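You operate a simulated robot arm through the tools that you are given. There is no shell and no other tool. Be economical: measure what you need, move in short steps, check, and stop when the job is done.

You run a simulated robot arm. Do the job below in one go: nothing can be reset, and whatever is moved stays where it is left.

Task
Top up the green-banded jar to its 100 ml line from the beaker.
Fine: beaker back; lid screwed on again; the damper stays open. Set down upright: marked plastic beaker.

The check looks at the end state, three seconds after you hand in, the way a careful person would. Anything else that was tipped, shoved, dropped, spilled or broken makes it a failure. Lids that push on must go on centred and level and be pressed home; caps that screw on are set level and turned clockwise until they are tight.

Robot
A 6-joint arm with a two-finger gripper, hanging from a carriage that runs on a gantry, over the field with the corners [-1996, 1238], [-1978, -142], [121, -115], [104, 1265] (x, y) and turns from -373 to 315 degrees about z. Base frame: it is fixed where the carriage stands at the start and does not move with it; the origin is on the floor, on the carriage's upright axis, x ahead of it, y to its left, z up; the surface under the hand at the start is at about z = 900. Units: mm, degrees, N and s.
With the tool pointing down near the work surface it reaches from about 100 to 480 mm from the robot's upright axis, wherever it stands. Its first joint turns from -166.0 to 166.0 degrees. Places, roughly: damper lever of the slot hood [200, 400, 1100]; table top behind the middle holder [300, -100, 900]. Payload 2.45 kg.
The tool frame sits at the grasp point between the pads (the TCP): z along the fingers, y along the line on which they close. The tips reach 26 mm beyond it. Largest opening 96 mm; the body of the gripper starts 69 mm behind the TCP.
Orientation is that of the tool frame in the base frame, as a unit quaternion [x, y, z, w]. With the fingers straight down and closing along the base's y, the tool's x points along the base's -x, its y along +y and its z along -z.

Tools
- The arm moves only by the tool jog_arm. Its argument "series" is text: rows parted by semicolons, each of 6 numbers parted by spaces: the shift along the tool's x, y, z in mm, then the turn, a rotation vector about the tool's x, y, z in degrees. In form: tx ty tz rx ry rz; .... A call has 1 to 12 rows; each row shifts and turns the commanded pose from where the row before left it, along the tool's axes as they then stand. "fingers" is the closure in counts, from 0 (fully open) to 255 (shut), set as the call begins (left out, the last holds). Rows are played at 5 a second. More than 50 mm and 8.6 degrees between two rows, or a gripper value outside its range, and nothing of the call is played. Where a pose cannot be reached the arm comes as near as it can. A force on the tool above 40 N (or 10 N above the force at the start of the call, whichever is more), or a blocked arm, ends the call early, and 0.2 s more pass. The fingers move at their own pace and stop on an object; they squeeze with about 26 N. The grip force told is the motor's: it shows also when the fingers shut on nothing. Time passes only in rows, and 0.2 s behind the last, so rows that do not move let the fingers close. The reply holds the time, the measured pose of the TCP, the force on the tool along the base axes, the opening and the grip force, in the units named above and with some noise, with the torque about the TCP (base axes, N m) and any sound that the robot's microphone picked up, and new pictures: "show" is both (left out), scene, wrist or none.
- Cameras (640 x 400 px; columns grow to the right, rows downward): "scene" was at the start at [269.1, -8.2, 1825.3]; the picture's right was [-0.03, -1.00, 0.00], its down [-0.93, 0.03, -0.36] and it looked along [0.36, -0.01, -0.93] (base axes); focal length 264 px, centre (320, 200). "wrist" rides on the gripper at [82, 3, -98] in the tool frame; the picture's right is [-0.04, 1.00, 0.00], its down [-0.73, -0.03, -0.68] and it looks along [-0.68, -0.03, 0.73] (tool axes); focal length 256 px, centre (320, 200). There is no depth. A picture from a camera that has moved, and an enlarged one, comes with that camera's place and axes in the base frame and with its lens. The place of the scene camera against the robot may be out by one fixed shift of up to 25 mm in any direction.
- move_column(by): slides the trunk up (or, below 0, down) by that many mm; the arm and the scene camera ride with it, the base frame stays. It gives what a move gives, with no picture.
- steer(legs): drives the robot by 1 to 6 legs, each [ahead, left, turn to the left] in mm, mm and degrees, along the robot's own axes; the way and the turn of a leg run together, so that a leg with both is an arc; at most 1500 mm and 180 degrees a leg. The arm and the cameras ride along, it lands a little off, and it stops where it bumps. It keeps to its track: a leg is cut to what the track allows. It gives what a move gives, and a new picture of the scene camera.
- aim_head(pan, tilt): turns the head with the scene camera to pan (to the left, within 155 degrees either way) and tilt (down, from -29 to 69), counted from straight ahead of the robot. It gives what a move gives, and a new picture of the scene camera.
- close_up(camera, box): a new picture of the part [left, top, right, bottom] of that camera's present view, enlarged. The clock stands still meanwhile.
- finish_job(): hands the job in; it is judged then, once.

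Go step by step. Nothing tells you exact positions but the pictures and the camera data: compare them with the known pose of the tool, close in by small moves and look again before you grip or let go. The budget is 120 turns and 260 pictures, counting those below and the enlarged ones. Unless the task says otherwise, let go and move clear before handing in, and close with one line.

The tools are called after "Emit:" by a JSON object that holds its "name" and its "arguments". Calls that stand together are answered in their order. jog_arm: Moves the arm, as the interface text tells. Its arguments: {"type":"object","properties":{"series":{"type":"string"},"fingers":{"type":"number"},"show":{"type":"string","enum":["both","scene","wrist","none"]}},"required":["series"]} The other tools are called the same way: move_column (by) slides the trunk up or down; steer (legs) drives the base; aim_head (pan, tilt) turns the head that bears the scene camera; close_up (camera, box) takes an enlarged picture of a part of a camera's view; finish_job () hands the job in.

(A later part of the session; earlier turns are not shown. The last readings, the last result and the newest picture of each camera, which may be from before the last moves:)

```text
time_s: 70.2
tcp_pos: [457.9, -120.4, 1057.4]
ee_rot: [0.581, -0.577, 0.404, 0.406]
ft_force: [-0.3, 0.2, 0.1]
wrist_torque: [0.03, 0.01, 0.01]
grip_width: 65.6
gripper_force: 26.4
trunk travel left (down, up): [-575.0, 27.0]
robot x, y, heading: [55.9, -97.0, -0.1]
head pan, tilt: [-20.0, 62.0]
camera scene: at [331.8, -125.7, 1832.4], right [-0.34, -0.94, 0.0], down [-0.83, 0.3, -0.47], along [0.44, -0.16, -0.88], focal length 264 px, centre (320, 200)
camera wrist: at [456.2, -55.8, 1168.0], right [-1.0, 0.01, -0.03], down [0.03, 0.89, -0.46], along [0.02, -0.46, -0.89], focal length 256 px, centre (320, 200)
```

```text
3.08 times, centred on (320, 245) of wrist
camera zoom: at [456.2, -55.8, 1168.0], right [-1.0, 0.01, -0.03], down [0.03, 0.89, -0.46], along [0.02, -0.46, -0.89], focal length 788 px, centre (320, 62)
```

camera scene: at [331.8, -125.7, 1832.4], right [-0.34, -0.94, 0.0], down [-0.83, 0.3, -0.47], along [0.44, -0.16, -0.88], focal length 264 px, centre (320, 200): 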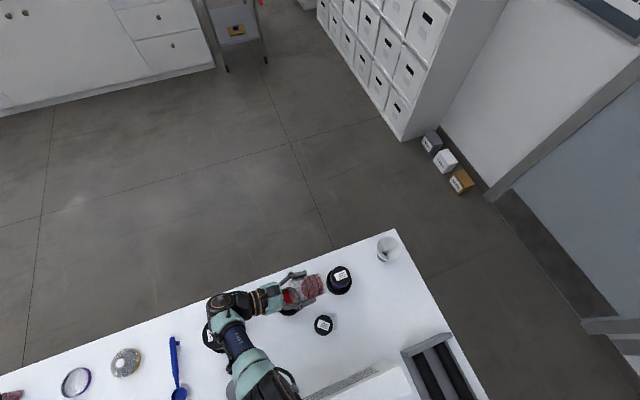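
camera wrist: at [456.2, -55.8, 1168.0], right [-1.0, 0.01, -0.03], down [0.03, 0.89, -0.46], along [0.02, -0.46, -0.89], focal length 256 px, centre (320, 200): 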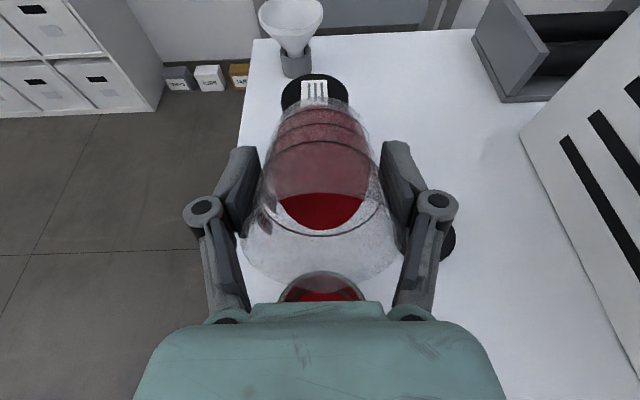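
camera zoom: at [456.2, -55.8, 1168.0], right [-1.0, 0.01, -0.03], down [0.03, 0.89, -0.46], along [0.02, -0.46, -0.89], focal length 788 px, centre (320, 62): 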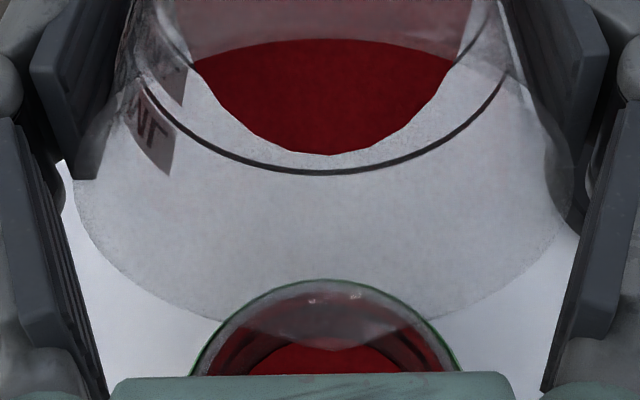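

The content behaves like a powder (surface lags the tilt), so it will start later. I continue in small steps to 78°, raising ~10 mm for wrist clearance.

Emit:
{"name": "jog_arm", "arguments": {"series": "3.6 0 -2.2 0 2 0; 3.6 0 -2.1 0 2 0; 3.7 0 -2 0 2 0; 3.7 0 -2 0 2 0; 0 0 0 0 0 0; 0 0 0 0 0 0"}}

Emit:
{"name": "close_up", "arguments": {"camera": "scene", "box": [240, 250, 360, 325]}}

Emit:
{"name": "close_up", "arguments": {"camera": "wrist", "box": [230, 180, 410, 310]}}

```text
time_s: 71.6
tcp_pos: [450.7, -120.0, 1080.9]
ee_rot: [0.551, -0.548, 0.443, 0.446]
ft_force: [-0.7, -0.8, -0.9]
wrist_torque: [0.01, -0.02, 0.03]
grip_width: 65.8
gripper_force: 25.9
out of reach, approached as far as the arm can: row 3, 4
trunk travel left (down, up): [-575.0, 27.0]
robot x, y, heading: [57.3, -96.7, -0.1]
head pan, tilt: [-20.0, 62.0]
camera scene: at [331.8, -125.7, 1832.4], right [-0.34, -0.94, 0.0], down [-0.83, 0.3, -0.47], along [0.44, -0.16, -0.88], focal length 264 px, centre (320, 200)
camera wrist: at [448.5, -40.0, 1181.5], right [-1.0, 0.01, -0.03], down [0.03, 0.82, -0.58], along [0.02, -0.58, -0.82], focal length 256 px, centre (320, 200)
```

scene: 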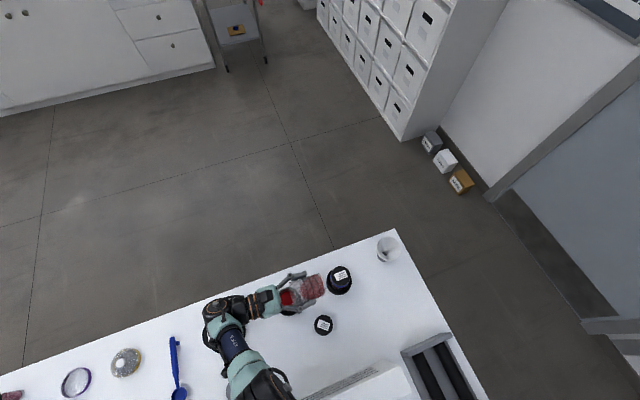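
wrist: 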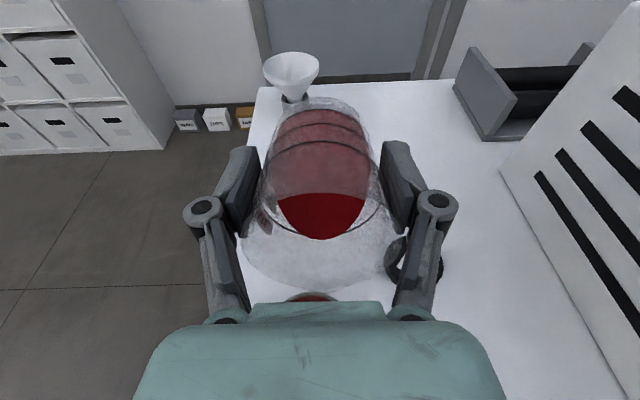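

```text
5.33 times, centred on (300, 288) of scene
camera zoom: at [331.8, -125.7, 1832.4], right [-0.34, -0.94, 0.0], down [-0.83, 0.3, -0.47], along [0.44, -0.16, -0.88], focal length 1407 px, centre (427, -267)
```

zoom: 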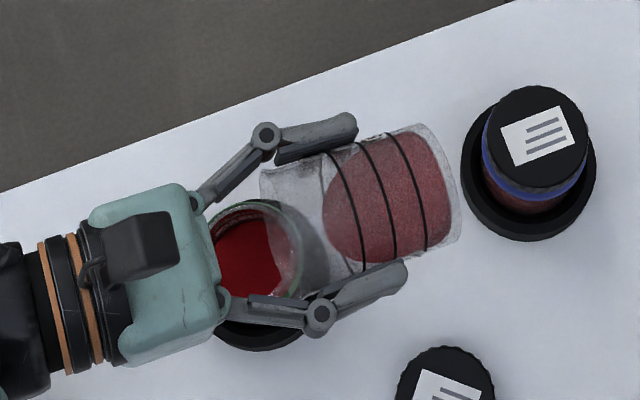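

```text
3.08 times, centred on (320, 245) of wrist
camera zoom: at [448.5, -40.0, 1181.5], right [-1.0, 0.01, -0.03], down [0.03, 0.82, -0.58], along [0.02, -0.58, -0.82], focal length 788 px, centre (320, 62)
```

zoom: 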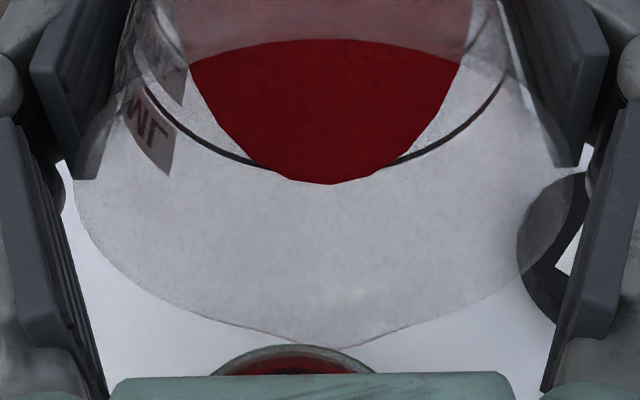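

The arm reached its limit here (x drifted to 451). Before repositioning the carriage, I wait two seconds to see whether the contents creep or rest at an angle.

Emit:
{"name": "jog_arm", "arguments": {"series": "0 0 0 0 0 0; 0 0 0 0 0 0; 0 0 0 0 0 0; 0 0 0 0 0 0; 0 0 0 0 0 0; 0 0 0 0 0 0; 0 0 0 0 0 0; 0 0 0 0 0 0; 0 0 0 0 0 0; 0 0 0 0 0 0", "show": "none"}}

Emit:
{"name": "close_up", "arguments": {"camera": "wrist", "box": [230, 180, 410, 310]}}

```text
time_s: 73.8
tcp_pos: [450.5, -119.6, 1080.7]
ee_rot: [0.551, -0.548, 0.444, 0.447]
ft_force: [-0.6, -0.1, -1.2]
wrist_torque: [0.0, -0.02, 0.0]
grip_width: 65.9
gripper_force: 26.5
trunk travel left (down, up): [-575.0, 27.0]
robot x, y, heading: [58.6, -101.5, -0.1]
head pan, tilt: [-20.0, 62.0]
```

```text
3.08 times, centred on (320, 245) of wrist
camera zoom: at [448.6, -40.0, 1181.5], right [-1.0, 0.01, -0.03], down [0.03, 0.82, -0.58], along [0.02, -0.58, -0.82], focal length 788 px, centre (320, 62)
```

zoom: 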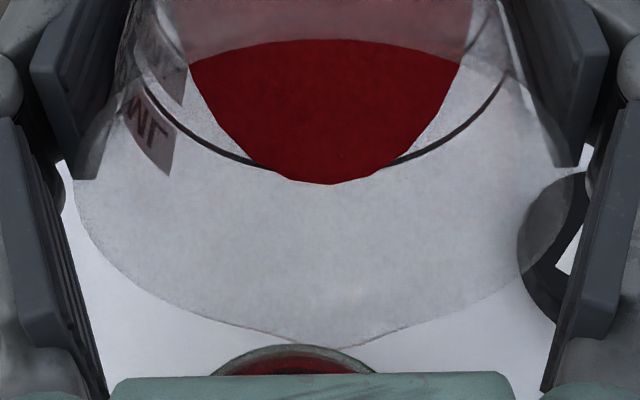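

The contents rest at a repose angle, so it's a powder and needs ~110° of tilt. I'll raise, set the beaker upright, and move the carriage to a spot where the hand can come from the robot side (clear of the PINK jar).

Emit:
{"name": "jog_arm", "arguments": {"series": "29 0 -6 0 0 0; 29 0 -6 0 0 0; 0 0 0 0 -7.8 0; 0 0 0 0 -7.8 0; 0 0 0 0 -7.8 0; 0 0 0 0 -7.8 0; 0 0 0 0 -7.8 0; 0 0 0 0 -7.8 0; 0 0 0 0 -7.8 0; 0 0 0 0 -7.8 0; 0 0 0 0 -7.8 0; 0 0 0 0 -7.8 0", "show": "wrist"}}

Emit:
{"name": "steer", "arguments": {"legs": [[45, 285, 0]]}}

Emit:
{"name": "aim_head", "arguments": {"pan": -30, "tilt": 62}}

```text
time_s: 76.4
tcp_pos: [450.0, -119.5, 1141.8]
ee_rot: [0.707, -0.707, -0.003, 0.0]
ft_force: [-0.3, -0.9, -1.0]
wrist_torque: [0.0, -0.05, 0.02]
grip_width: 65.7
gripper_force: 25.9
trunk travel left (down, up): [-575.0, 27.0]
robot x, y, heading: [60.1, -95.7, -0.1]
head pan, tilt: [-20.0, 62.0]
camera wrist: at [448.3, -200.5, 1239.5], right [-1.0, 0.04, 0.01], down [0.03, 0.73, 0.68], along [0.02, 0.68, -0.73], focal length 256 px, centre (320, 200)
```

wrist: 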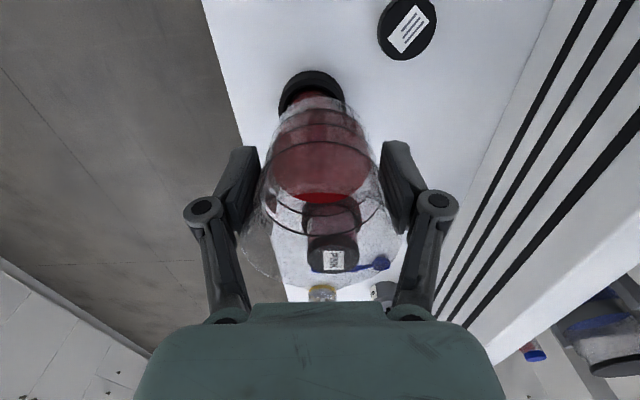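

```text
time_s: 78.4
tcp_pos: [496.4, 176.1, 1141.4]
ee_rot: [0.709, -0.706, -0.002, 0.002]
ft_force: [-0.2, -0.1, -1.6]
wrist_torque: [-0.02, 0.0, 0.02]
grip_width: 66.0
gripper_force: 25.8
trunk travel left (down, up): [-575.0, 27.0]
robot x, y, heading: [101.1, 197.7, -0.0]
head pan, tilt: [-20.0, 62.0]
camera scene: at [377.9, 169.3, 1832.4], right [-0.34, -0.94, 0.0], down [-0.83, 0.3, -0.47], along [0.44, -0.16, -0.88], focal length 264 px, centre (320, 200)
```

scene: 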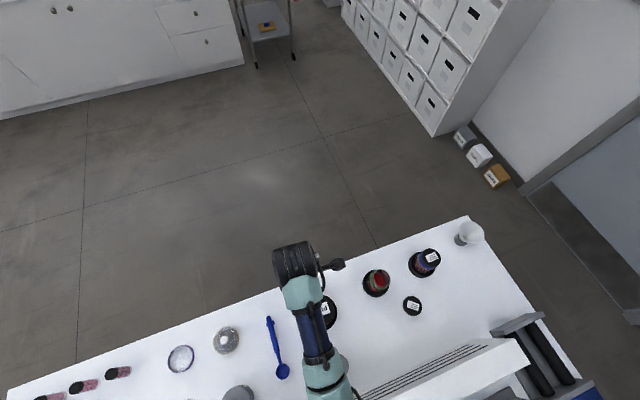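

```text
time_s: 79.1
tcp_pos: [495.9, 175.9, 1140.2]
ee_rot: [0.708, -0.706, -0.002, 0.002]
ft_force: [0.0, 0.3, -1.2]
wrist_torque: [-0.01, -0.01, -0.02]
grip_width: 65.9
gripper_force: 26.4
trunk travel left (down, up): [-575.0, 27.0]
robot x, y, heading: [105.8, 199.6, 0.2]
head pan, tilt: [-30.0, 62.0]
camera scene: at [373.2, 159.2, 1832.4], right [-0.5, -0.87, 0.0], down [-0.77, 0.44, -0.47], along [0.41, -0.23, -0.88], focal length 264 px, centre (320, 200)
```

scene: 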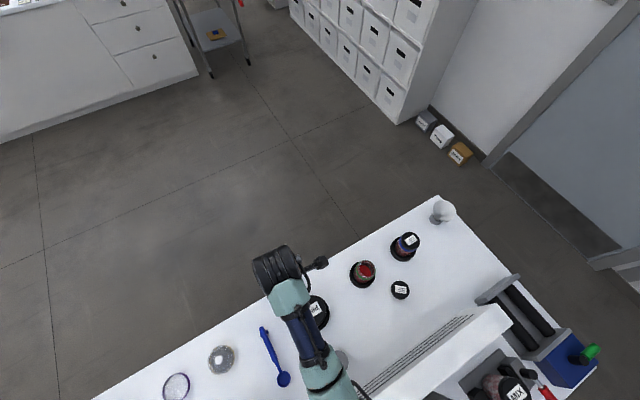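

Robot now at ≈ (103, 198); a bit too far left. I shift 70 mm right, then yaw the hand −45° so the spout will lean toward (−x, +y).

Emit:
{"name": "steer", "arguments": {"legs": [[5, -70, 0]]}}

Emit:
{"name": "jog_arm", "arguments": {"series": "0 0 0 0 0 -5; 0 0 0 0 0 -8; 0 0 0 0 0 -8; 0 0 0 0 0 -8; 0 0 0 0 0 -8; 0 0 0 0 0 -8; 0 0 0 0 4 0; 0 0 0 0 6 0; 0 0 0 0 8 0; 0 0 0 0 8 0; 0 0 0 0 8 0; 0 0 0 0 6 0"}}

```text
time_s: 80.1
tcp_pos: [502.5, 109.2, 1141.0]
ee_rot: [0.709, -0.705, -0.003, 0.002]
ft_force: [0.9, 0.2, -0.3]
wrist_torque: [-0.06, -0.01, 0.02]
grip_width: 65.9
gripper_force: 26.2
trunk travel left (down, up): [-575.0, 27.0]
robot x, y, heading: [108.5, 128.0, -0.1]
head pan, tilt: [-30.0, 62.0]
camera scene: at [378.3, 90.9, 1832.4], right [-0.5, -0.87, 0.0], down [-0.76, 0.44, -0.47], along [0.41, -0.23, -0.88], focal length 264 px, centre (320, 200)
```

scene: 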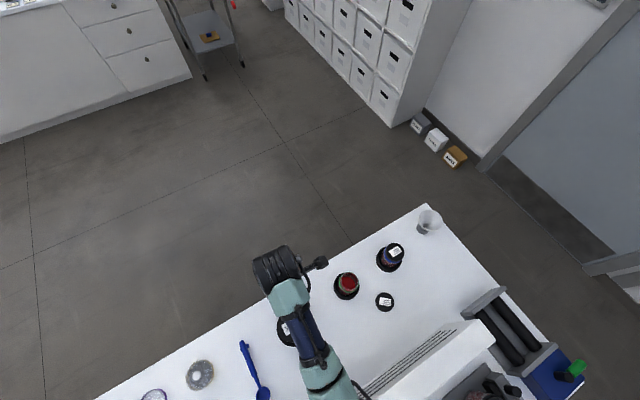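

```text
time_s: 82.7
tcp_pos: [502.2, 107.1, 1141.2]
ee_rot: [0.87, -0.357, 0.314, 0.131]
ft_force: [-0.3, -0.6, -0.7]
wrist_torque: [0.01, -0.02, 0.0]
grip_width: 65.8
gripper_force: 26.3
trunk travel left (down, up): [-575.0, 27.0]
robot x, y, heading: [111.2, 133.2, 0.2]
head pan, tilt: [-30.0, 62.0]
camera scene: at [378.3, 90.8, 1832.4], right [-0.5, -0.87, 0.0], down [-0.76, 0.44, -0.47], along [0.41, -0.23, -0.88], focal length 264 px, centre (320, 200)
camera wrist: at [500.3, 106.2, 1269.5], right [-0.72, -0.69, -0.02], down [-0.69, 0.72, 0.05], along [-0.02, 0.05, -1.0], focal length 256 px, centre (320, 200)
```

scene: 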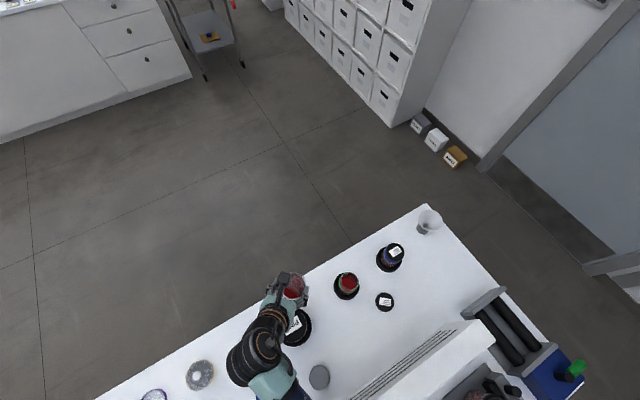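
wrist: 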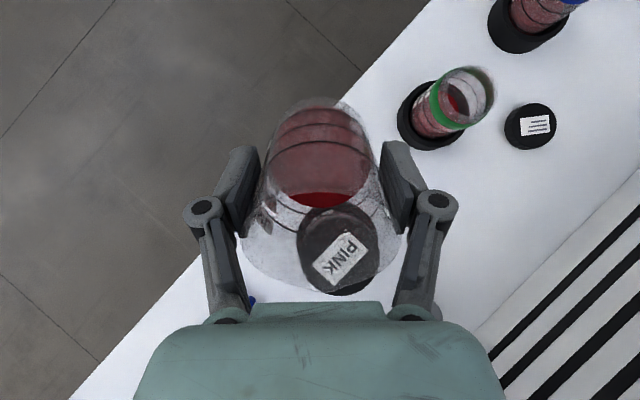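

Good. Now translate to put the leaning spout just above the jar.

Emit:
{"name": "jog_arm", "arguments": {"series": "8 10.7 6.8 0 0 0; 14 18.7 11.8 0 0 0; 16.1 21.4 13.5 0 0 0; 16.1 21.4 13.5 0 0 0; 16.1 21.4 13.5 0 0 0; 16.1 21.4 13.5 0 0 0; 16.1 21.4 13.5 0 0 0; 8 10.7 6.8 0 0 0; 2.5 2 1.9 0 0 0; 0 0 0 0 0 0"}}

Emit:
{"name": "close_up", "arguments": {"camera": "wrist", "box": [200, 80, 440, 320]}}

```text
time_s: 84.9
tcp_pos: [499.2, -102.1, 1141.2]
ee_rot: [0.87, -0.356, 0.314, 0.131]
ft_force: [0.6, -0.3, -1.0]
wrist_torque: [-0.02, 0.01, -0.02]
grip_width: 65.9
gripper_force: 25.9
trunk travel left (down, up): [-575.0, 27.0]
robot x, y, heading: [108.8, 129.3, 0.1]
head pan, tilt: [-30.0, 62.0]
camera scene: at [378.3, 90.9, 1832.4], right [-0.5, -0.87, 0.0], down [-0.76, 0.44, -0.47], along [0.41, -0.23, -0.88], focal length 264 px, centre (320, 200)
camera wrist: at [497.9, -103.7, 1269.2], right [-0.73, -0.69, -0.02], down [-0.69, 0.72, 0.05], along [-0.02, 0.05, -1.0], focal length 256 px, centre (320, 200)
```

scene: 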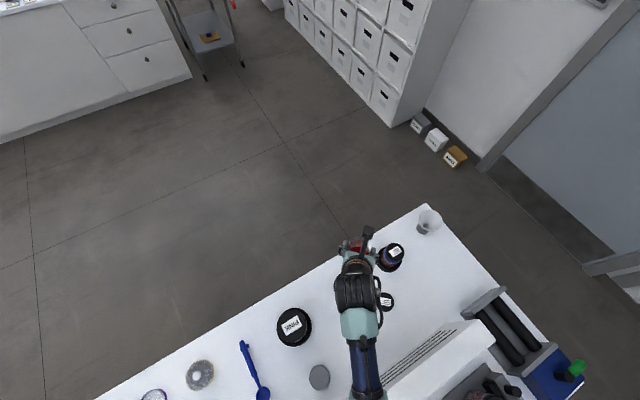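
wrist: 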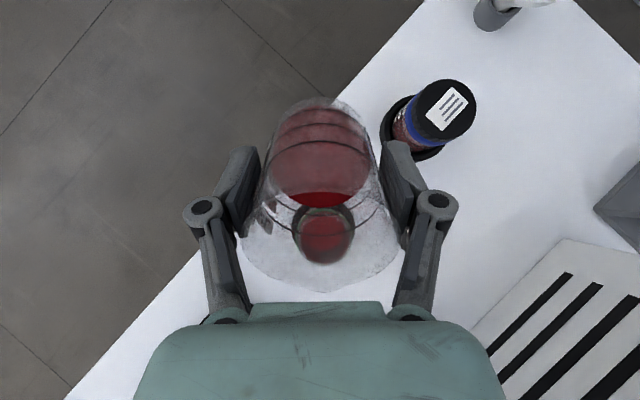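

```text
1.67 times, centred on (320, 200) of wrist
camera zoom: at [497.9, -103.7, 1269.2], right [-0.73, -0.69, -0.02], down [-0.69, 0.72, 0.05], along [-0.02, 0.05, -1.0], focal length 427 px, centre (320, 200)
```

zoom: 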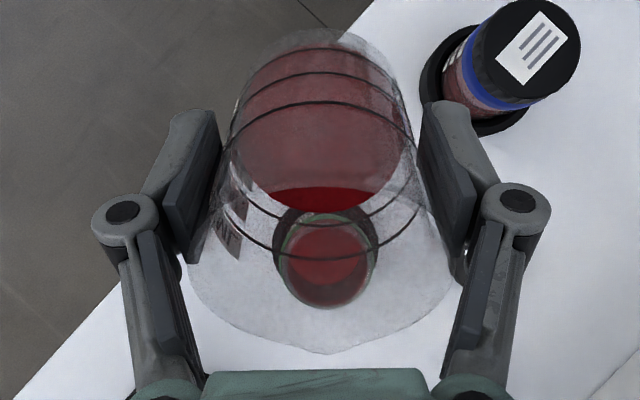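

Spout (463, −67) sits right over the jar mouth (461, −66). I tilt about the spout to 80°, then lower so the spout is ~35 mm above the rim.

Emit:
{"name": "jog_arm", "arguments": {"series": "3.25 0 -3.25 0 5 0; 3.25 0 -3.25 0 5 0; 3.25 0 -3.25 0 5 0; 3.25 0 -3.25 0 5 0; 3.25 0 -3.25 0 5 0; 3.25 0 -3.25 0 5 0; 3.25 0 -3.25 0 5 0; 3.25 0 -3.25 0 5 0; -26 0 5.6 0 0 0; -26 0 5.6 0 0 0; 0 0 0 0 0 0"}}

Emit:
{"name": "close_up", "arguments": {"camera": "wrist", "box": [200, 80, 440, 320]}}

```text
time_s: 87.3
tcp_pos: [496.1, -98.1, 1121.5]
ee_rot: [0.711, -0.29, 0.592, 0.244]
ft_force: [-0.2, 0.3, -1.4]
wrist_torque: [0.02, 0.0, -0.01]
grip_width: 65.9
gripper_force: 26.0
trunk travel left (down, up): [-575.0, 27.0]
robot x, y, heading: [108.1, 129.2, 0.0]
head pan, tilt: [-30.0, 62.0]
camera scene: at [378.3, 90.9, 1832.4], right [-0.5, -0.87, 0.0], down [-0.76, 0.44, -0.47], along [0.41, -0.23, -0.88], focal length 264 px, centre (320, 200)
camera wrist: at [436.3, -42.8, 1219.5], right [-0.71, -0.7, -0.04], down [-0.55, 0.58, -0.6], along [0.44, -0.41, -0.8], focal length 256 px, centre (320, 200)
```

scene: 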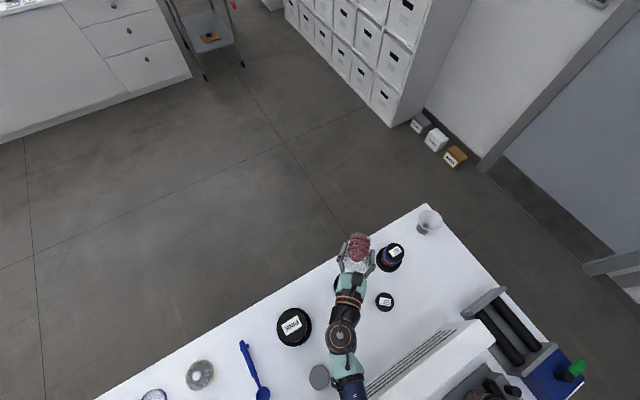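
wrist: 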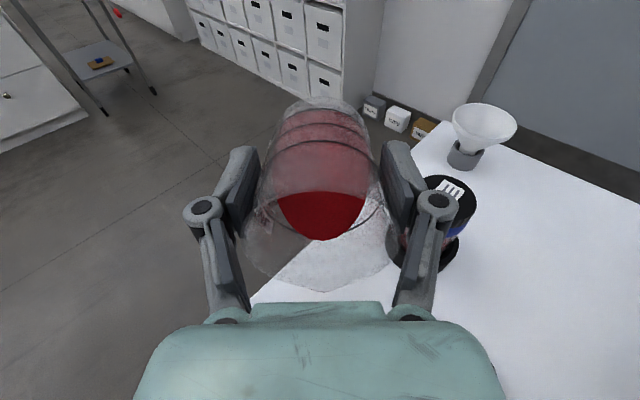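

```text
1.67 times, centred on (320, 200) of wrist
camera zoom: at [436.3, -42.8, 1219.5], right [-0.71, -0.7, -0.04], down [-0.55, 0.58, -0.6], along [0.44, -0.41, -0.8], focal length 427 px, centre (320, 200)
```

zoom: 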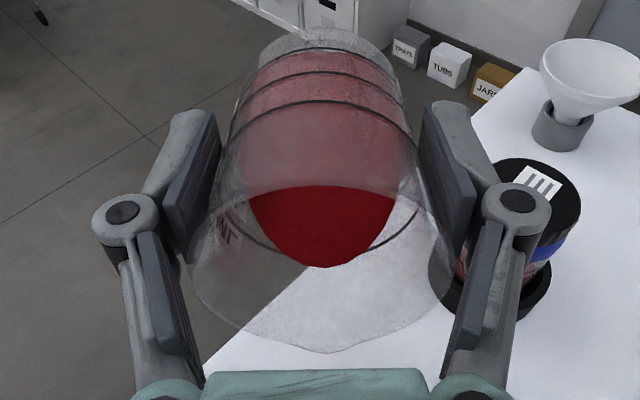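

On track: spout ≈ (465, −67, 1091). Lowering the rest.

Emit:
{"name": "jog_arm", "arguments": {"series": "-26 0 5.6 0 0 0; -24 0 4.2 0 0 0; 0 0 0 0 0 0"}}

Emit:
{"name": "close_up", "arguments": {"camera": "scene", "box": [300, 220, 400, 320]}}

```text
time_s: 88.1
tcp_pos: [496.7, -99.2, 1070.4]
ee_rot: [0.71, -0.291, 0.592, 0.245]
ft_force: [-0.1, 0.4, -0.4]
wrist_torque: [0.03, -0.02, -0.02]
grip_width: 66.0
gripper_force: 25.7
trunk travel left (down, up): [-575.0, 27.0]
robot x, y, heading: [108.8, 129.9, -0.4]
head pan, tilt: [-30.0, 62.0]
camera scene: at [378.3, 90.9, 1832.4], right [-0.5, -0.87, 0.0], down [-0.76, 0.44, -0.47], along [0.41, -0.23, -0.88], focal length 264 px, centre (320, 200)
camera wrist: at [437.4, -42.4, 1168.5], right [-0.71, -0.7, -0.04], down [-0.55, 0.58, -0.6], along [0.44, -0.41, -0.8], focal length 256 px, centre (320, 200)
```

scene: 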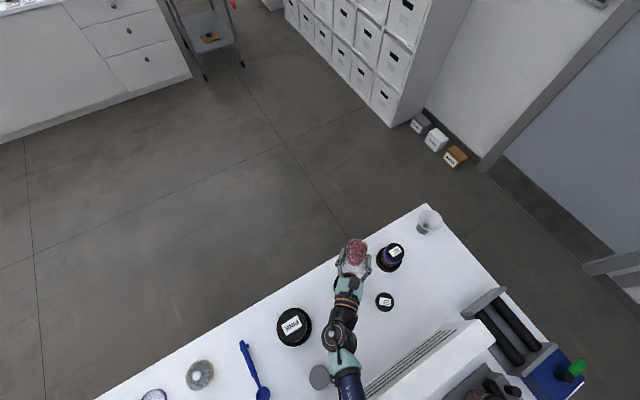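
wrist: 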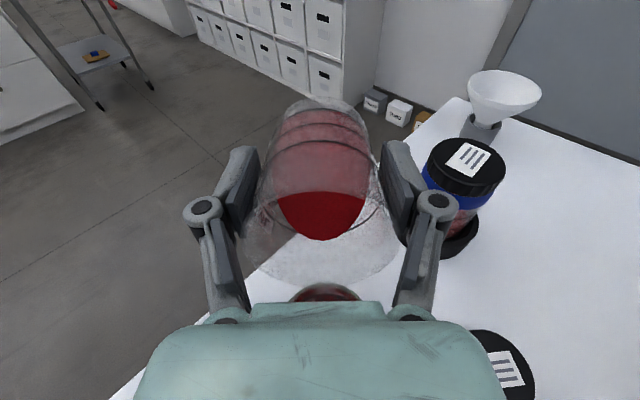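

```text
4.00 times, centred on (350, 270) of scene
camera zoom: at [378.3, 90.9, 1832.4], right [-0.5, -0.87, 0.0], down [-0.76, 0.44, -0.47], along [0.41, -0.23, -0.88], focal length 1055 px, centre (200, -80)
```

zoom: 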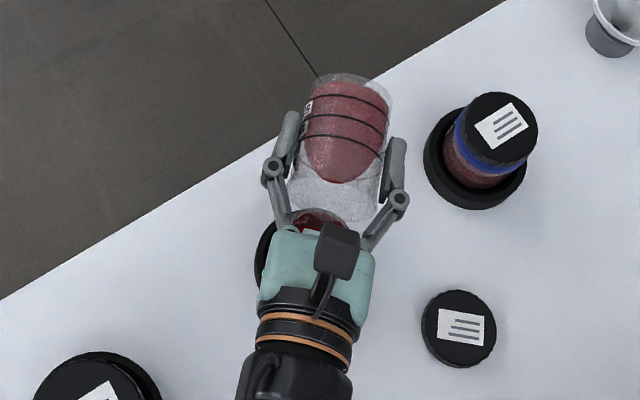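

Everything clear. I tilt on to 94° in 2° steps.

Emit:
{"name": "jog_arm", "arguments": {"series": "1.3 0 -1.3 0 2 0; 1.3 0 -1.3 0 2 0; 1.3 0 -1.3 0 2 0; 1.3 0 -1.3 0 2 0; 1.3 0 -1.3 0 2 0; 1.3 0 -1.3 0 2 0; 1.3 0 -1.3 0 2 0; 0 0 0 0 0 0; 0 0 0 0 0 0"}}

Emit:
{"name": "close_up", "arguments": {"camera": "wrist", "box": [220, 80, 420, 310]}}

```text
time_s: 90.1
tcp_pos: [491.0, -91.6, 1082.9]
ee_rot: [0.632, -0.259, 0.675, 0.279]
ft_force: [-0.1, -0.6, -0.4]
wrist_torque: [0.0, 0.01, 0.03]
grip_width: 65.7
gripper_force: 25.7
trunk travel left (down, up): [-575.0, 27.0]
robot x, y, heading: [107.0, 128.0, -0.2]
head pan, tilt: [-30.0, 62.0]
camera scene: at [378.3, 90.9, 1832.4], right [-0.5, -0.87, 0.0], down [-0.76, 0.44, -0.47], along [0.41, -0.23, -0.88], focal length 264 px, centre (320, 200)
camera wrist: at [416.9, -22.2, 1157.2], right [-0.7, -0.71, -0.04], down [-0.43, 0.46, -0.78], along [0.57, -0.53, -0.63], focal length 256 px, centre (320, 200)
```

scene: 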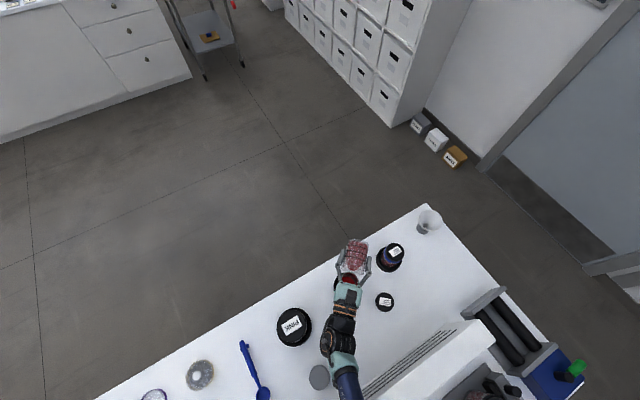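
wrist: 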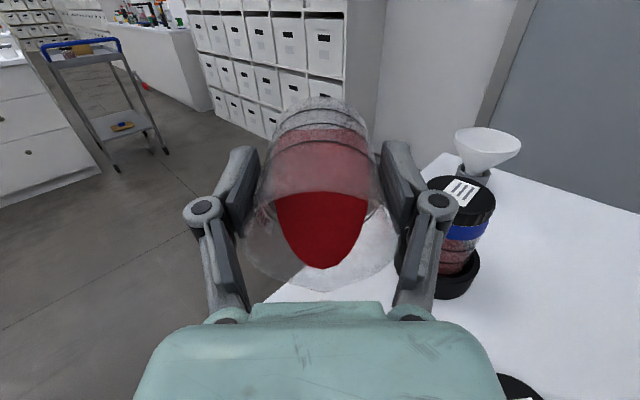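

```text
1.74 times, centred on (320, 195) of wrist
camera zoom: at [416.9, -22.2, 1157.2], right [-0.7, -0.71, -0.04], down [-0.43, 0.46, -0.78], along [0.57, -0.53, -0.63], focal length 445 px, centre (320, 209)
```

zoom: 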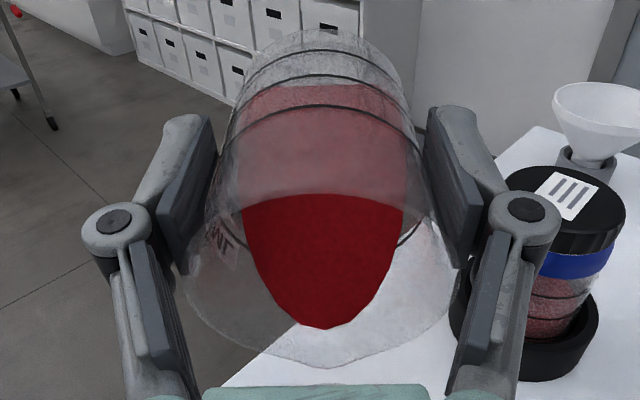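

Powder is near the lip. Continue gently in 1° steps to 98° with a pause.

Emit:
{"name": "jog_arm", "arguments": {"series": "0.65 0 -0.65 0 1 0; 0.65 0 -0.65 0 1 0; 0.65 0 -0.65 0 1 0; 0.65 0 -0.65 0 1 0; 0 0 0 0 0 0; 0 0 0 0 0 0; 0 0 0 0 0 0", "show": "wrist"}}

Emit:
{"name": "close_up", "arguments": {"camera": "wrist", "box": [220, 80, 420, 310]}}

```text
time_s: 91.7
tcp_pos: [489.8, -89.5, 1084.1]
ee_rot: [0.609, -0.249, 0.696, 0.288]
ft_force: [-0.3, 0.2, -1.9]
wrist_torque: [-0.01, 0.02, 0.0]
grip_width: 65.8
gripper_force: 25.9
trunk travel left (down, up): [-575.0, 27.0]
robot x, y, heading: [110.9, 128.3, -0.0]
head pan, tilt: [-30.0, 62.0]
camera wrist: at [411.0, -16.0, 1151.3], right [-0.7, -0.71, -0.04], down [-0.39, 0.42, -0.82], along [0.6, -0.56, -0.57], focal length 256 px, centre (320, 200)
```

wrist: 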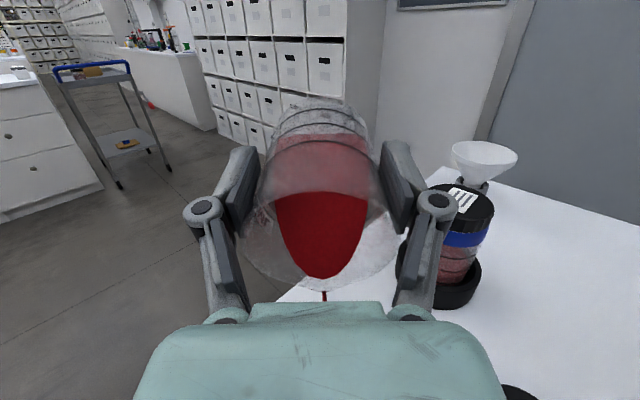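

```text
1.74 times, centred on (320, 195) of wrist
camera zoom: at [411.0, -16.0, 1151.3], right [-0.7, -0.71, -0.04], down [-0.39, 0.42, -0.82], along [0.6, -0.56, -0.57], focal length 445 px, centre (320, 209)
```

zoom: 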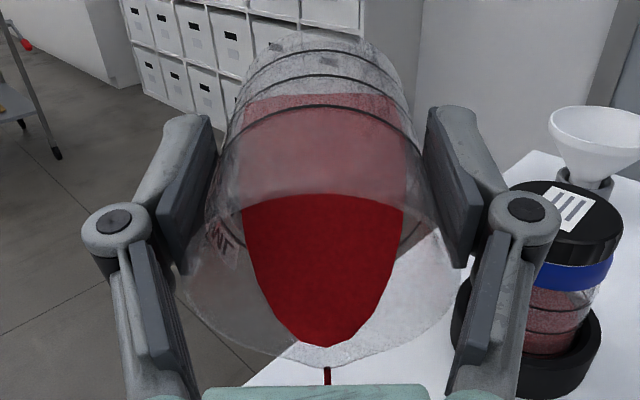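

A thin stream has started at the spout. I hold here about a second and watch the scene for aim and rate.

Emit:
{"name": "jog_arm", "arguments": {"series": "0 0 0 0 0 0; 0 0 0 0 0 0; 0 0 0 0 0 0; 0 0 0 0 0 0; 0 0 0 0 0 0"}}

Emit:
{"name": "close_up", "arguments": {"camera": "wrist", "box": [220, 80, 420, 310]}}

Emit:
{"name": "close_up", "arguments": {"camera": "scene", "box": [310, 230, 390, 310]}}

```text
time_s: 92.9
tcp_pos: [489.2, -91.5, 1084.3]
ee_rot: [0.609, -0.248, 0.697, 0.288]
ft_force: [0.8, 0.5, -1.2]
wrist_torque: [0.01, 0.01, -0.03]
grip_width: 66.1
gripper_force: 26.3
trunk travel left (down, up): [-575.0, 27.0]
robot x, y, heading: [108.1, 131.5, 0.0]
head pan, tilt: [-30.0, 62.0]
camera scene: at [378.3, 90.9, 1832.4], right [-0.5, -0.87, 0.0], down [-0.76, 0.44, -0.47], along [0.41, -0.23, -0.88], focal length 264 px, centre (320, 200)
camera wrist: at [411.0, -16.0, 1151.3], right [-0.7, -0.71, -0.04], down [-0.39, 0.42, -0.82], along [0.6, -0.56, -0.57], focal length 256 px, centre (320, 200)
```

scene: 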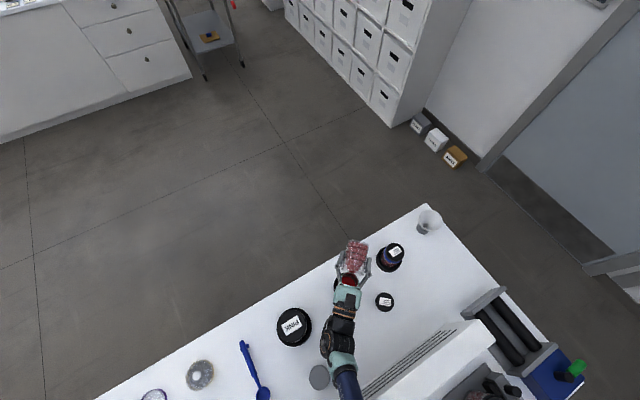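
wrist: 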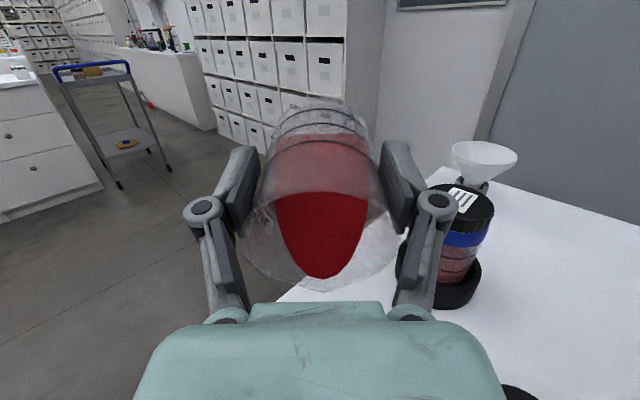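

```text
1.74 times, centred on (320, 195) of wrist
camera zoom: at [411.0, -16.0, 1151.3], right [-0.7, -0.71, -0.04], down [-0.39, 0.42, -0.82], along [0.6, -0.56, -0.57], focal length 445 px, centre (320, 209)
```

zoom: 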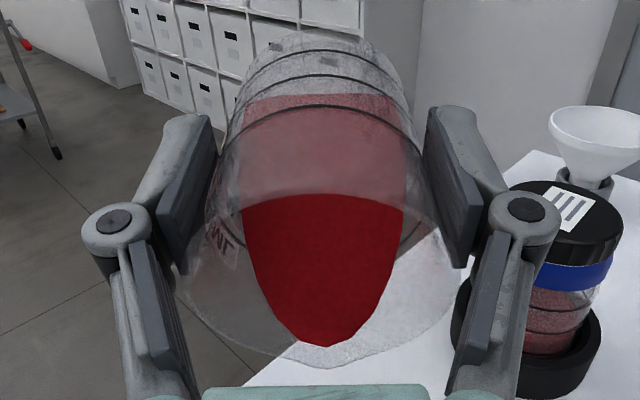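

```text
5.00 times, centred on (350, 270) of scene
camera zoom: at [378.3, 90.9, 1832.4], right [-0.5, -0.87, 0.0], down [-0.76, 0.44, -0.47], along [0.41, -0.23, -0.88], focal length 1319 px, centre (170, -150)
```

zoom: 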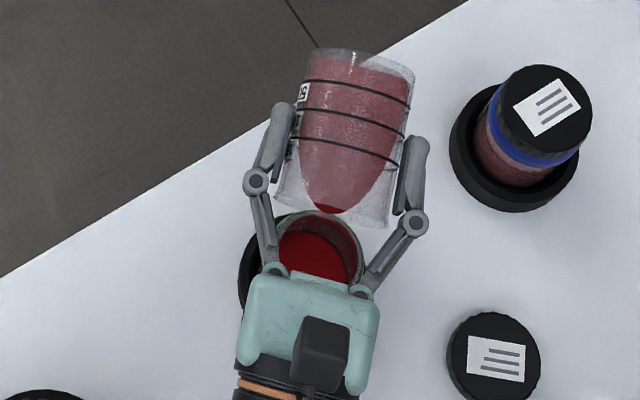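

The flow is self-limiting (stops at rest angle) — good control — and the drop point is well inside the jar mouth. Continue to 102°.

Emit:
{"name": "jog_arm", "arguments": {"series": "0.65 0 -0.65 0 1 0; 0.65 0 -0.65 0 1 0; 0.65 0 -0.65 0 1 0; 0.65 0 -0.65 0 1 0; 0 0 0 0 0 0"}}

Emit:
{"name": "close_up", "arguments": {"camera": "scene", "box": [310, 230, 390, 310]}}

Emit:
{"name": "jog_arm", "arguments": {"series": "0 0 0 0 0 0; 0 0 0 0 0 0; 0 0 0 0 0 0; 0 0 0 0 0 0", "show": "wrist"}}

```text
time_s: 94.1
tcp_pos: [487.3, -88.7, 1086.7]
ee_rot: [0.584, -0.239, 0.717, 0.297]
ft_force: [-0.5, 0.4, -0.7]
wrist_torque: [0.02, 0.0, 0.02]
grip_width: 65.8
gripper_force: 26.1
trunk travel left (down, up): [-575.0, 27.0]
robot x, y, heading: [111.0, 129.5, -0.1]
head pan, tilt: [-30.0, 62.0]
camera scene: at [378.3, 90.9, 1832.4], right [-0.5, -0.87, 0.0], down [-0.76, 0.44, -0.47], along [0.41, -0.23, -0.88], focal length 264 px, centre (320, 200)
camera wrist: at [406.1, -10.8, 1145.5], right [-0.7, -0.72, -0.03], down [-0.35, 0.38, -0.86], along [0.63, -0.59, -0.51], focal length 256 px, centre (320, 200)
```

scene: 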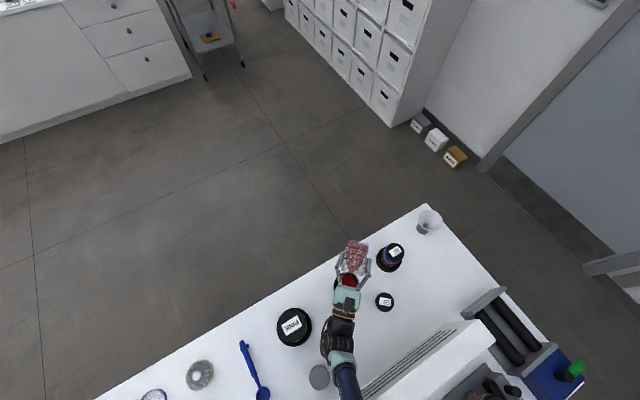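
wrist: 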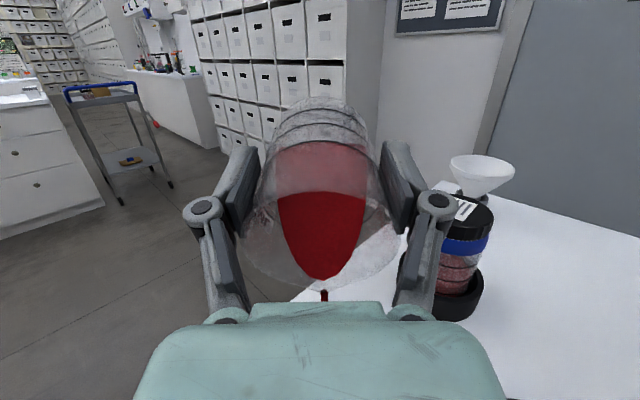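

```text
5.00 times, centred on (350, 270) of scene
camera zoom: at [378.3, 90.9, 1832.4], right [-0.5, -0.87, 0.0], down [-0.76, 0.44, -0.47], along [0.41, -0.23, -0.88], focal length 1319 px, centre (170, -150)
```

zoom: 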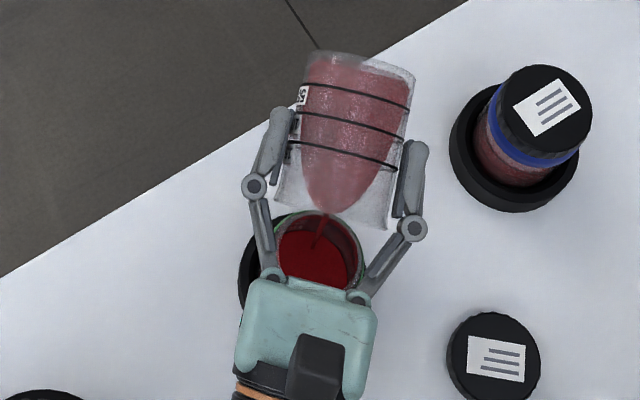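

```text
time_s: 95.1
tcp_pos: [487.6, -87.3, 1086.8]
ee_rot: [0.584, -0.238, 0.717, 0.296]
ft_force: [0.0, -0.3, -1.3]
wrist_torque: [0.0, 0.02, -0.04]
grip_width: 65.7
gripper_force: 25.8
trunk travel left (down, up): [-575.0, 27.0]
robot x, y, heading: [112.0, 130.8, 0.1]
head pan, tilt: [-30.0, 62.0]
camera wrist: at [406.1, -10.8, 1145.5], right [-0.7, -0.72, -0.03], down [-0.35, 0.38, -0.86], along [0.63, -0.59, -0.51], focal length 256 px, centre (320, 200)
```

wrist: 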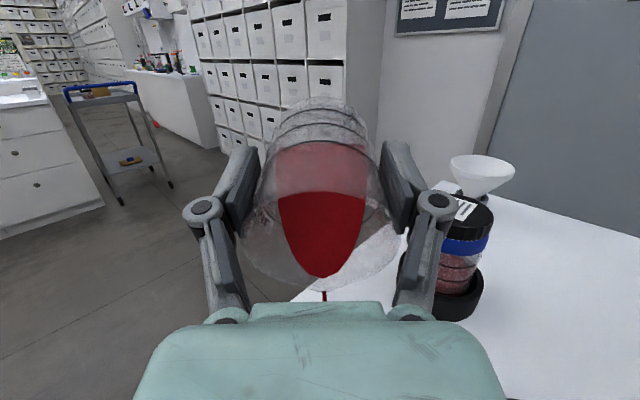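

The stream falls cleanly inside the jar. By wedge geometry each degree may deliver ~4–5 ml, so I stop now: tilt back 16° and inspect the level.

Emit:
{"name": "jog_arm", "arguments": {"series": "-1.3 0 1.3 0 -2 0; -2.6 0 2.6 0 -4 0; -2.6 0 2.6 0 -4 0; -3.9 0 3.9 0 -6 0; 0 0 0 0 0 0"}}

Emit:
{"name": "close_up", "arguments": {"camera": "scene", "box": [325, 255, 375, 305]}}

Emit:
{"name": "close_up", "arguments": {"camera": "wrist", "box": [220, 80, 420, 310]}}

```text
time_s: 96.3
tcp_pos: [494.7, -95.8, 1076.3]
ee_rot: [0.679, -0.277, 0.628, 0.26]
ft_force: [0.4, 0.0, 0.2]
wrist_torque: [0.02, 0.01, 0.01]
grip_width: 65.8
gripper_force: 26.0
trunk travel left (down, up): [-575.0, 27.0]
robot x, y, heading: [109.8, 129.1, -0.2]
head pan, tilt: [-30.0, 62.0]
camera scene: at [378.3, 90.9, 1832.4], right [-0.5, -0.87, 0.0], down [-0.76, 0.44, -0.47], along [0.41, -0.23, -0.88], focal length 264 px, centre (320, 200)
camera wrist: at [428.9, -33.8, 1165.1], right [-0.71, -0.71, -0.04], down [-0.5, 0.53, -0.68], along [0.5, -0.46, -0.73], focal length 256 px, centre (320, 200)
```

scene: 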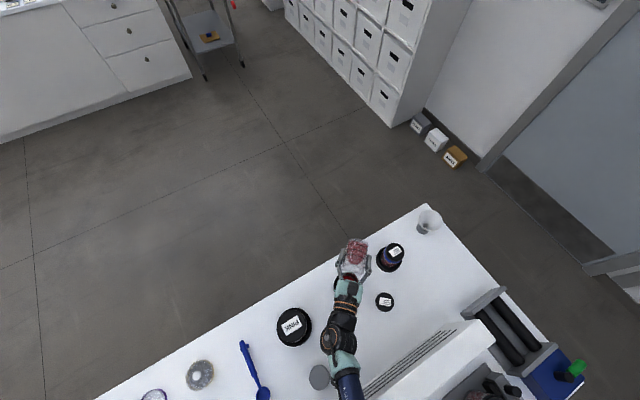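
wrist: 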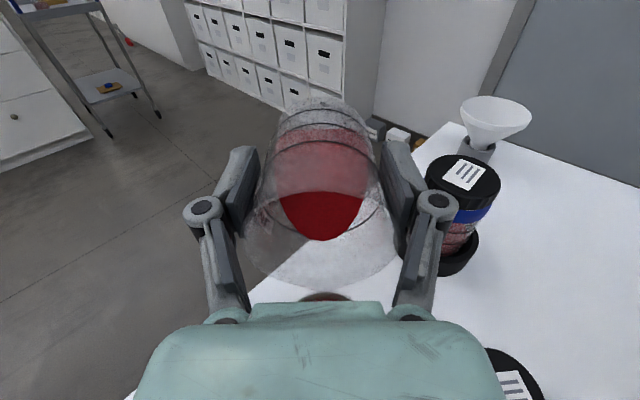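

```text
8.00 times, centred on (350, 280) of scene
camera zoom: at [378.3, 90.9, 1832.4], right [-0.5, -0.87, 0.0], down [-0.76, 0.44, -0.47], along [0.41, -0.23, -0.88], focal length 2111 px, centre (80, -440)
```

zoom: 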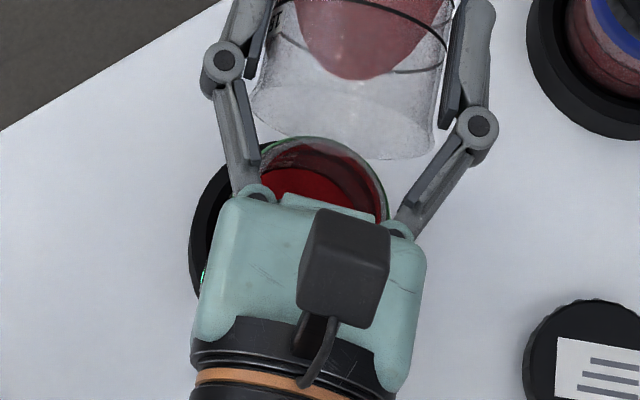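

```text
1.74 times, centred on (320, 195) of wrist
camera zoom: at [428.9, -33.8, 1165.1], right [-0.71, -0.71, -0.04], down [-0.5, 0.53, -0.68], along [0.5, -0.46, -0.73], focal length 445 px, centre (320, 209)
```

zoom: 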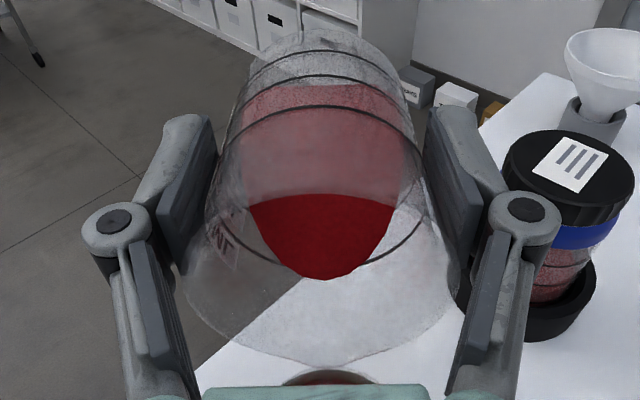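

To gauge the level properly I'll raise and right the beaker, then use the wrist camera to look at the jar from the side.

Emit:
{"name": "jog_arm", "arguments": {"series": "30 0 -2.1 0 0 0; 30 0 -2.1 0 0 0; 0 0 0 0 -8 0; 0 0 0 0 -8 0; 0 0 0 0 -8 0; 0 0 0 0 -8 0; 0 0 0 0 -8 0; 0 0 0 0 0 0", "show": "wrist"}}

Emit:
{"name": "close_up", "arguments": {"camera": "wrist", "box": [220, 100, 420, 310]}}

```text
time_s: 98.1
tcp_pos: [494.2, -96.0, 1136.9]
ee_rot: [0.852, -0.35, 0.358, 0.15]
ft_force: [-0.5, 0.1, -1.2]
wrist_torque: [0.0, -0.01, 0.01]
grip_width: 66.1
gripper_force: 25.9
trunk travel left (down, up): [-575.0, 27.0]
robot x, y, heading: [106.7, 130.5, -0.1]
head pan, tilt: [-30.0, 62.0]
camera wrist: at [484.2, -88.5, 1264.8], right [-0.72, -0.69, -0.02], down [-0.69, 0.72, -0.05], along [0.05, -0.02, -1.0], focal length 256 px, centre (320, 200)
```

wrist: 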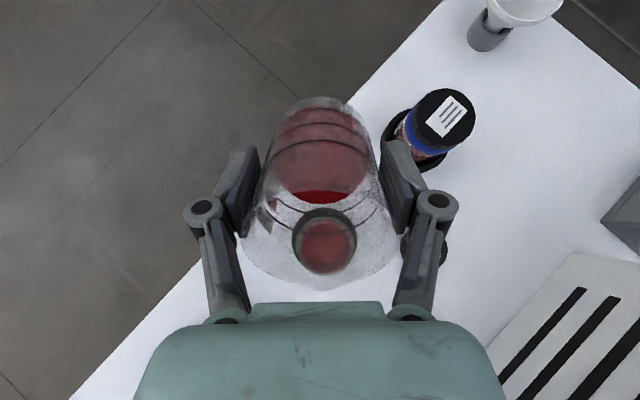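

```text
1.90 times, centred on (320, 205) of wrist
camera zoom: at [484.2, -88.5, 1264.8], right [-0.72, -0.69, -0.02], down [-0.69, 0.72, -0.05], along [0.05, -0.02, -1.0], focal length 488 px, centre (320, 190)
```

zoom: 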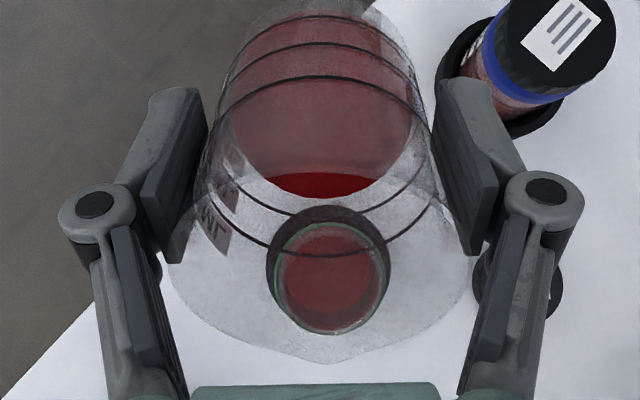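

The beaker still holds a good amount; I need a side view of the jar. I right the beaker fully and carry it to a spot with the jar visible beside it.

Emit:
{"name": "jog_arm", "arguments": {"series": "0 0 0 0 -7.7 0; 0 0 0 0 -7.7 0; 0 0 0 0 -7.7 0; 0 0 0 0 -7.7 0; 0 0 0 0 -7.7 0; 0 0 0 0 -7.5 0; 2 30 0 0 0 0; 2.7 40 0 0 0 0; 2.7 43 0 0 0 0; 2.7 43 0 0 0 0; 2.7 40 0 0 0 0; 1 17 0 0 0 0", "show": "none"}}

Emit:
{"name": "jog_arm", "arguments": {"series": "0 0 0 0 0 8; 0 0 0 0 0 8; 0 0 0 0 0 8; 0 0 0 0 0 8; 0 0 0 0 0 8; 0 0 0 0 0 8; 0 0 0 0 0 8; 0 0 0 0 0 8; 0 0 0 0 0 8; 0 0 0 0 0 8; 0 0 0 0 0 8; 0 0 0 0 0 0", "show": "none"}}

Emit:
{"name": "jog_arm", "arguments": {"series": "0 0 0 0 0 8; 0 0 0 0 0 8; 0 0 0 0 0 8; 0 0 0 0 0 8; 0 0 0 0 0 8; 0 0 0 0 0 7; 0 0 20 0 0 0; 0 0 30 0 0 0; 0 0 30 0 0 0; 0 0 10 0 0 0; 0 0 0 0 0 0", "show": "wrist"}}

```text
time_s: 100.7
tcp_pos: [458.8, -137.4, 1141.3]
ee_rot: [0.924, -0.382, -0.002, 0.002]
ft_force: [0.2, 0.0, 0.1]
wrist_torque: [-0.01, 0.04, 0.01]
grip_width: 65.9
gripper_force: 26.2
out of reach, approached as far as the arm can: row 8, 9, 10, 11, 12
trunk travel left (down, up): [-575.0, 27.0]
robot x, y, heading: [104.8, 129.9, 0.1]
head pan, tilt: [-30.0, 62.0]
```

```text
time_s: 103.3
tcp_pos: [459.7, -138.5, 1139.9]
ee_rot: [-0.399, 0.917, 0.001, -0.002]
ft_force: [0.0, -0.3, -0.9]
wrist_torque: [0.02, 0.01, 0.02]
grip_width: 65.8
gripper_force: 25.9
trunk travel left (down, up): [-575.0, 27.0]
robot x, y, heading: [112.1, 129.0, 0.1]
head pan, tilt: [-30.0, 62.0]
```

```text
time_s: 105.7
tcp_pos: [459.9, -137.1, 1049.7]
ee_rot: [-0.002, 1.0, 0.0, -0.003]
ft_force: [-0.2, 0.7, -0.5]
wrist_torque: [0.0, 0.01, -0.02]
grip_width: 65.7
gripper_force: 26.0
trunk travel left (down, up): [-575.0, 27.0]
robot x, y, heading: [106.9, 129.4, 0.2]
head pan, tilt: [-30.0, 62.0]
camera wrist: at [380.1, -135.1, 1148.7], right [0.04, 1.0, 0.0], down [0.74, -0.03, 0.67], along [0.67, -0.02, -0.74], focal length 256 px, centre (320, 200)
```

wrist: 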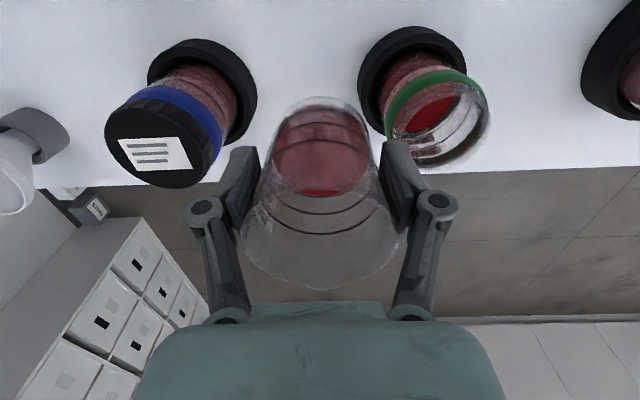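

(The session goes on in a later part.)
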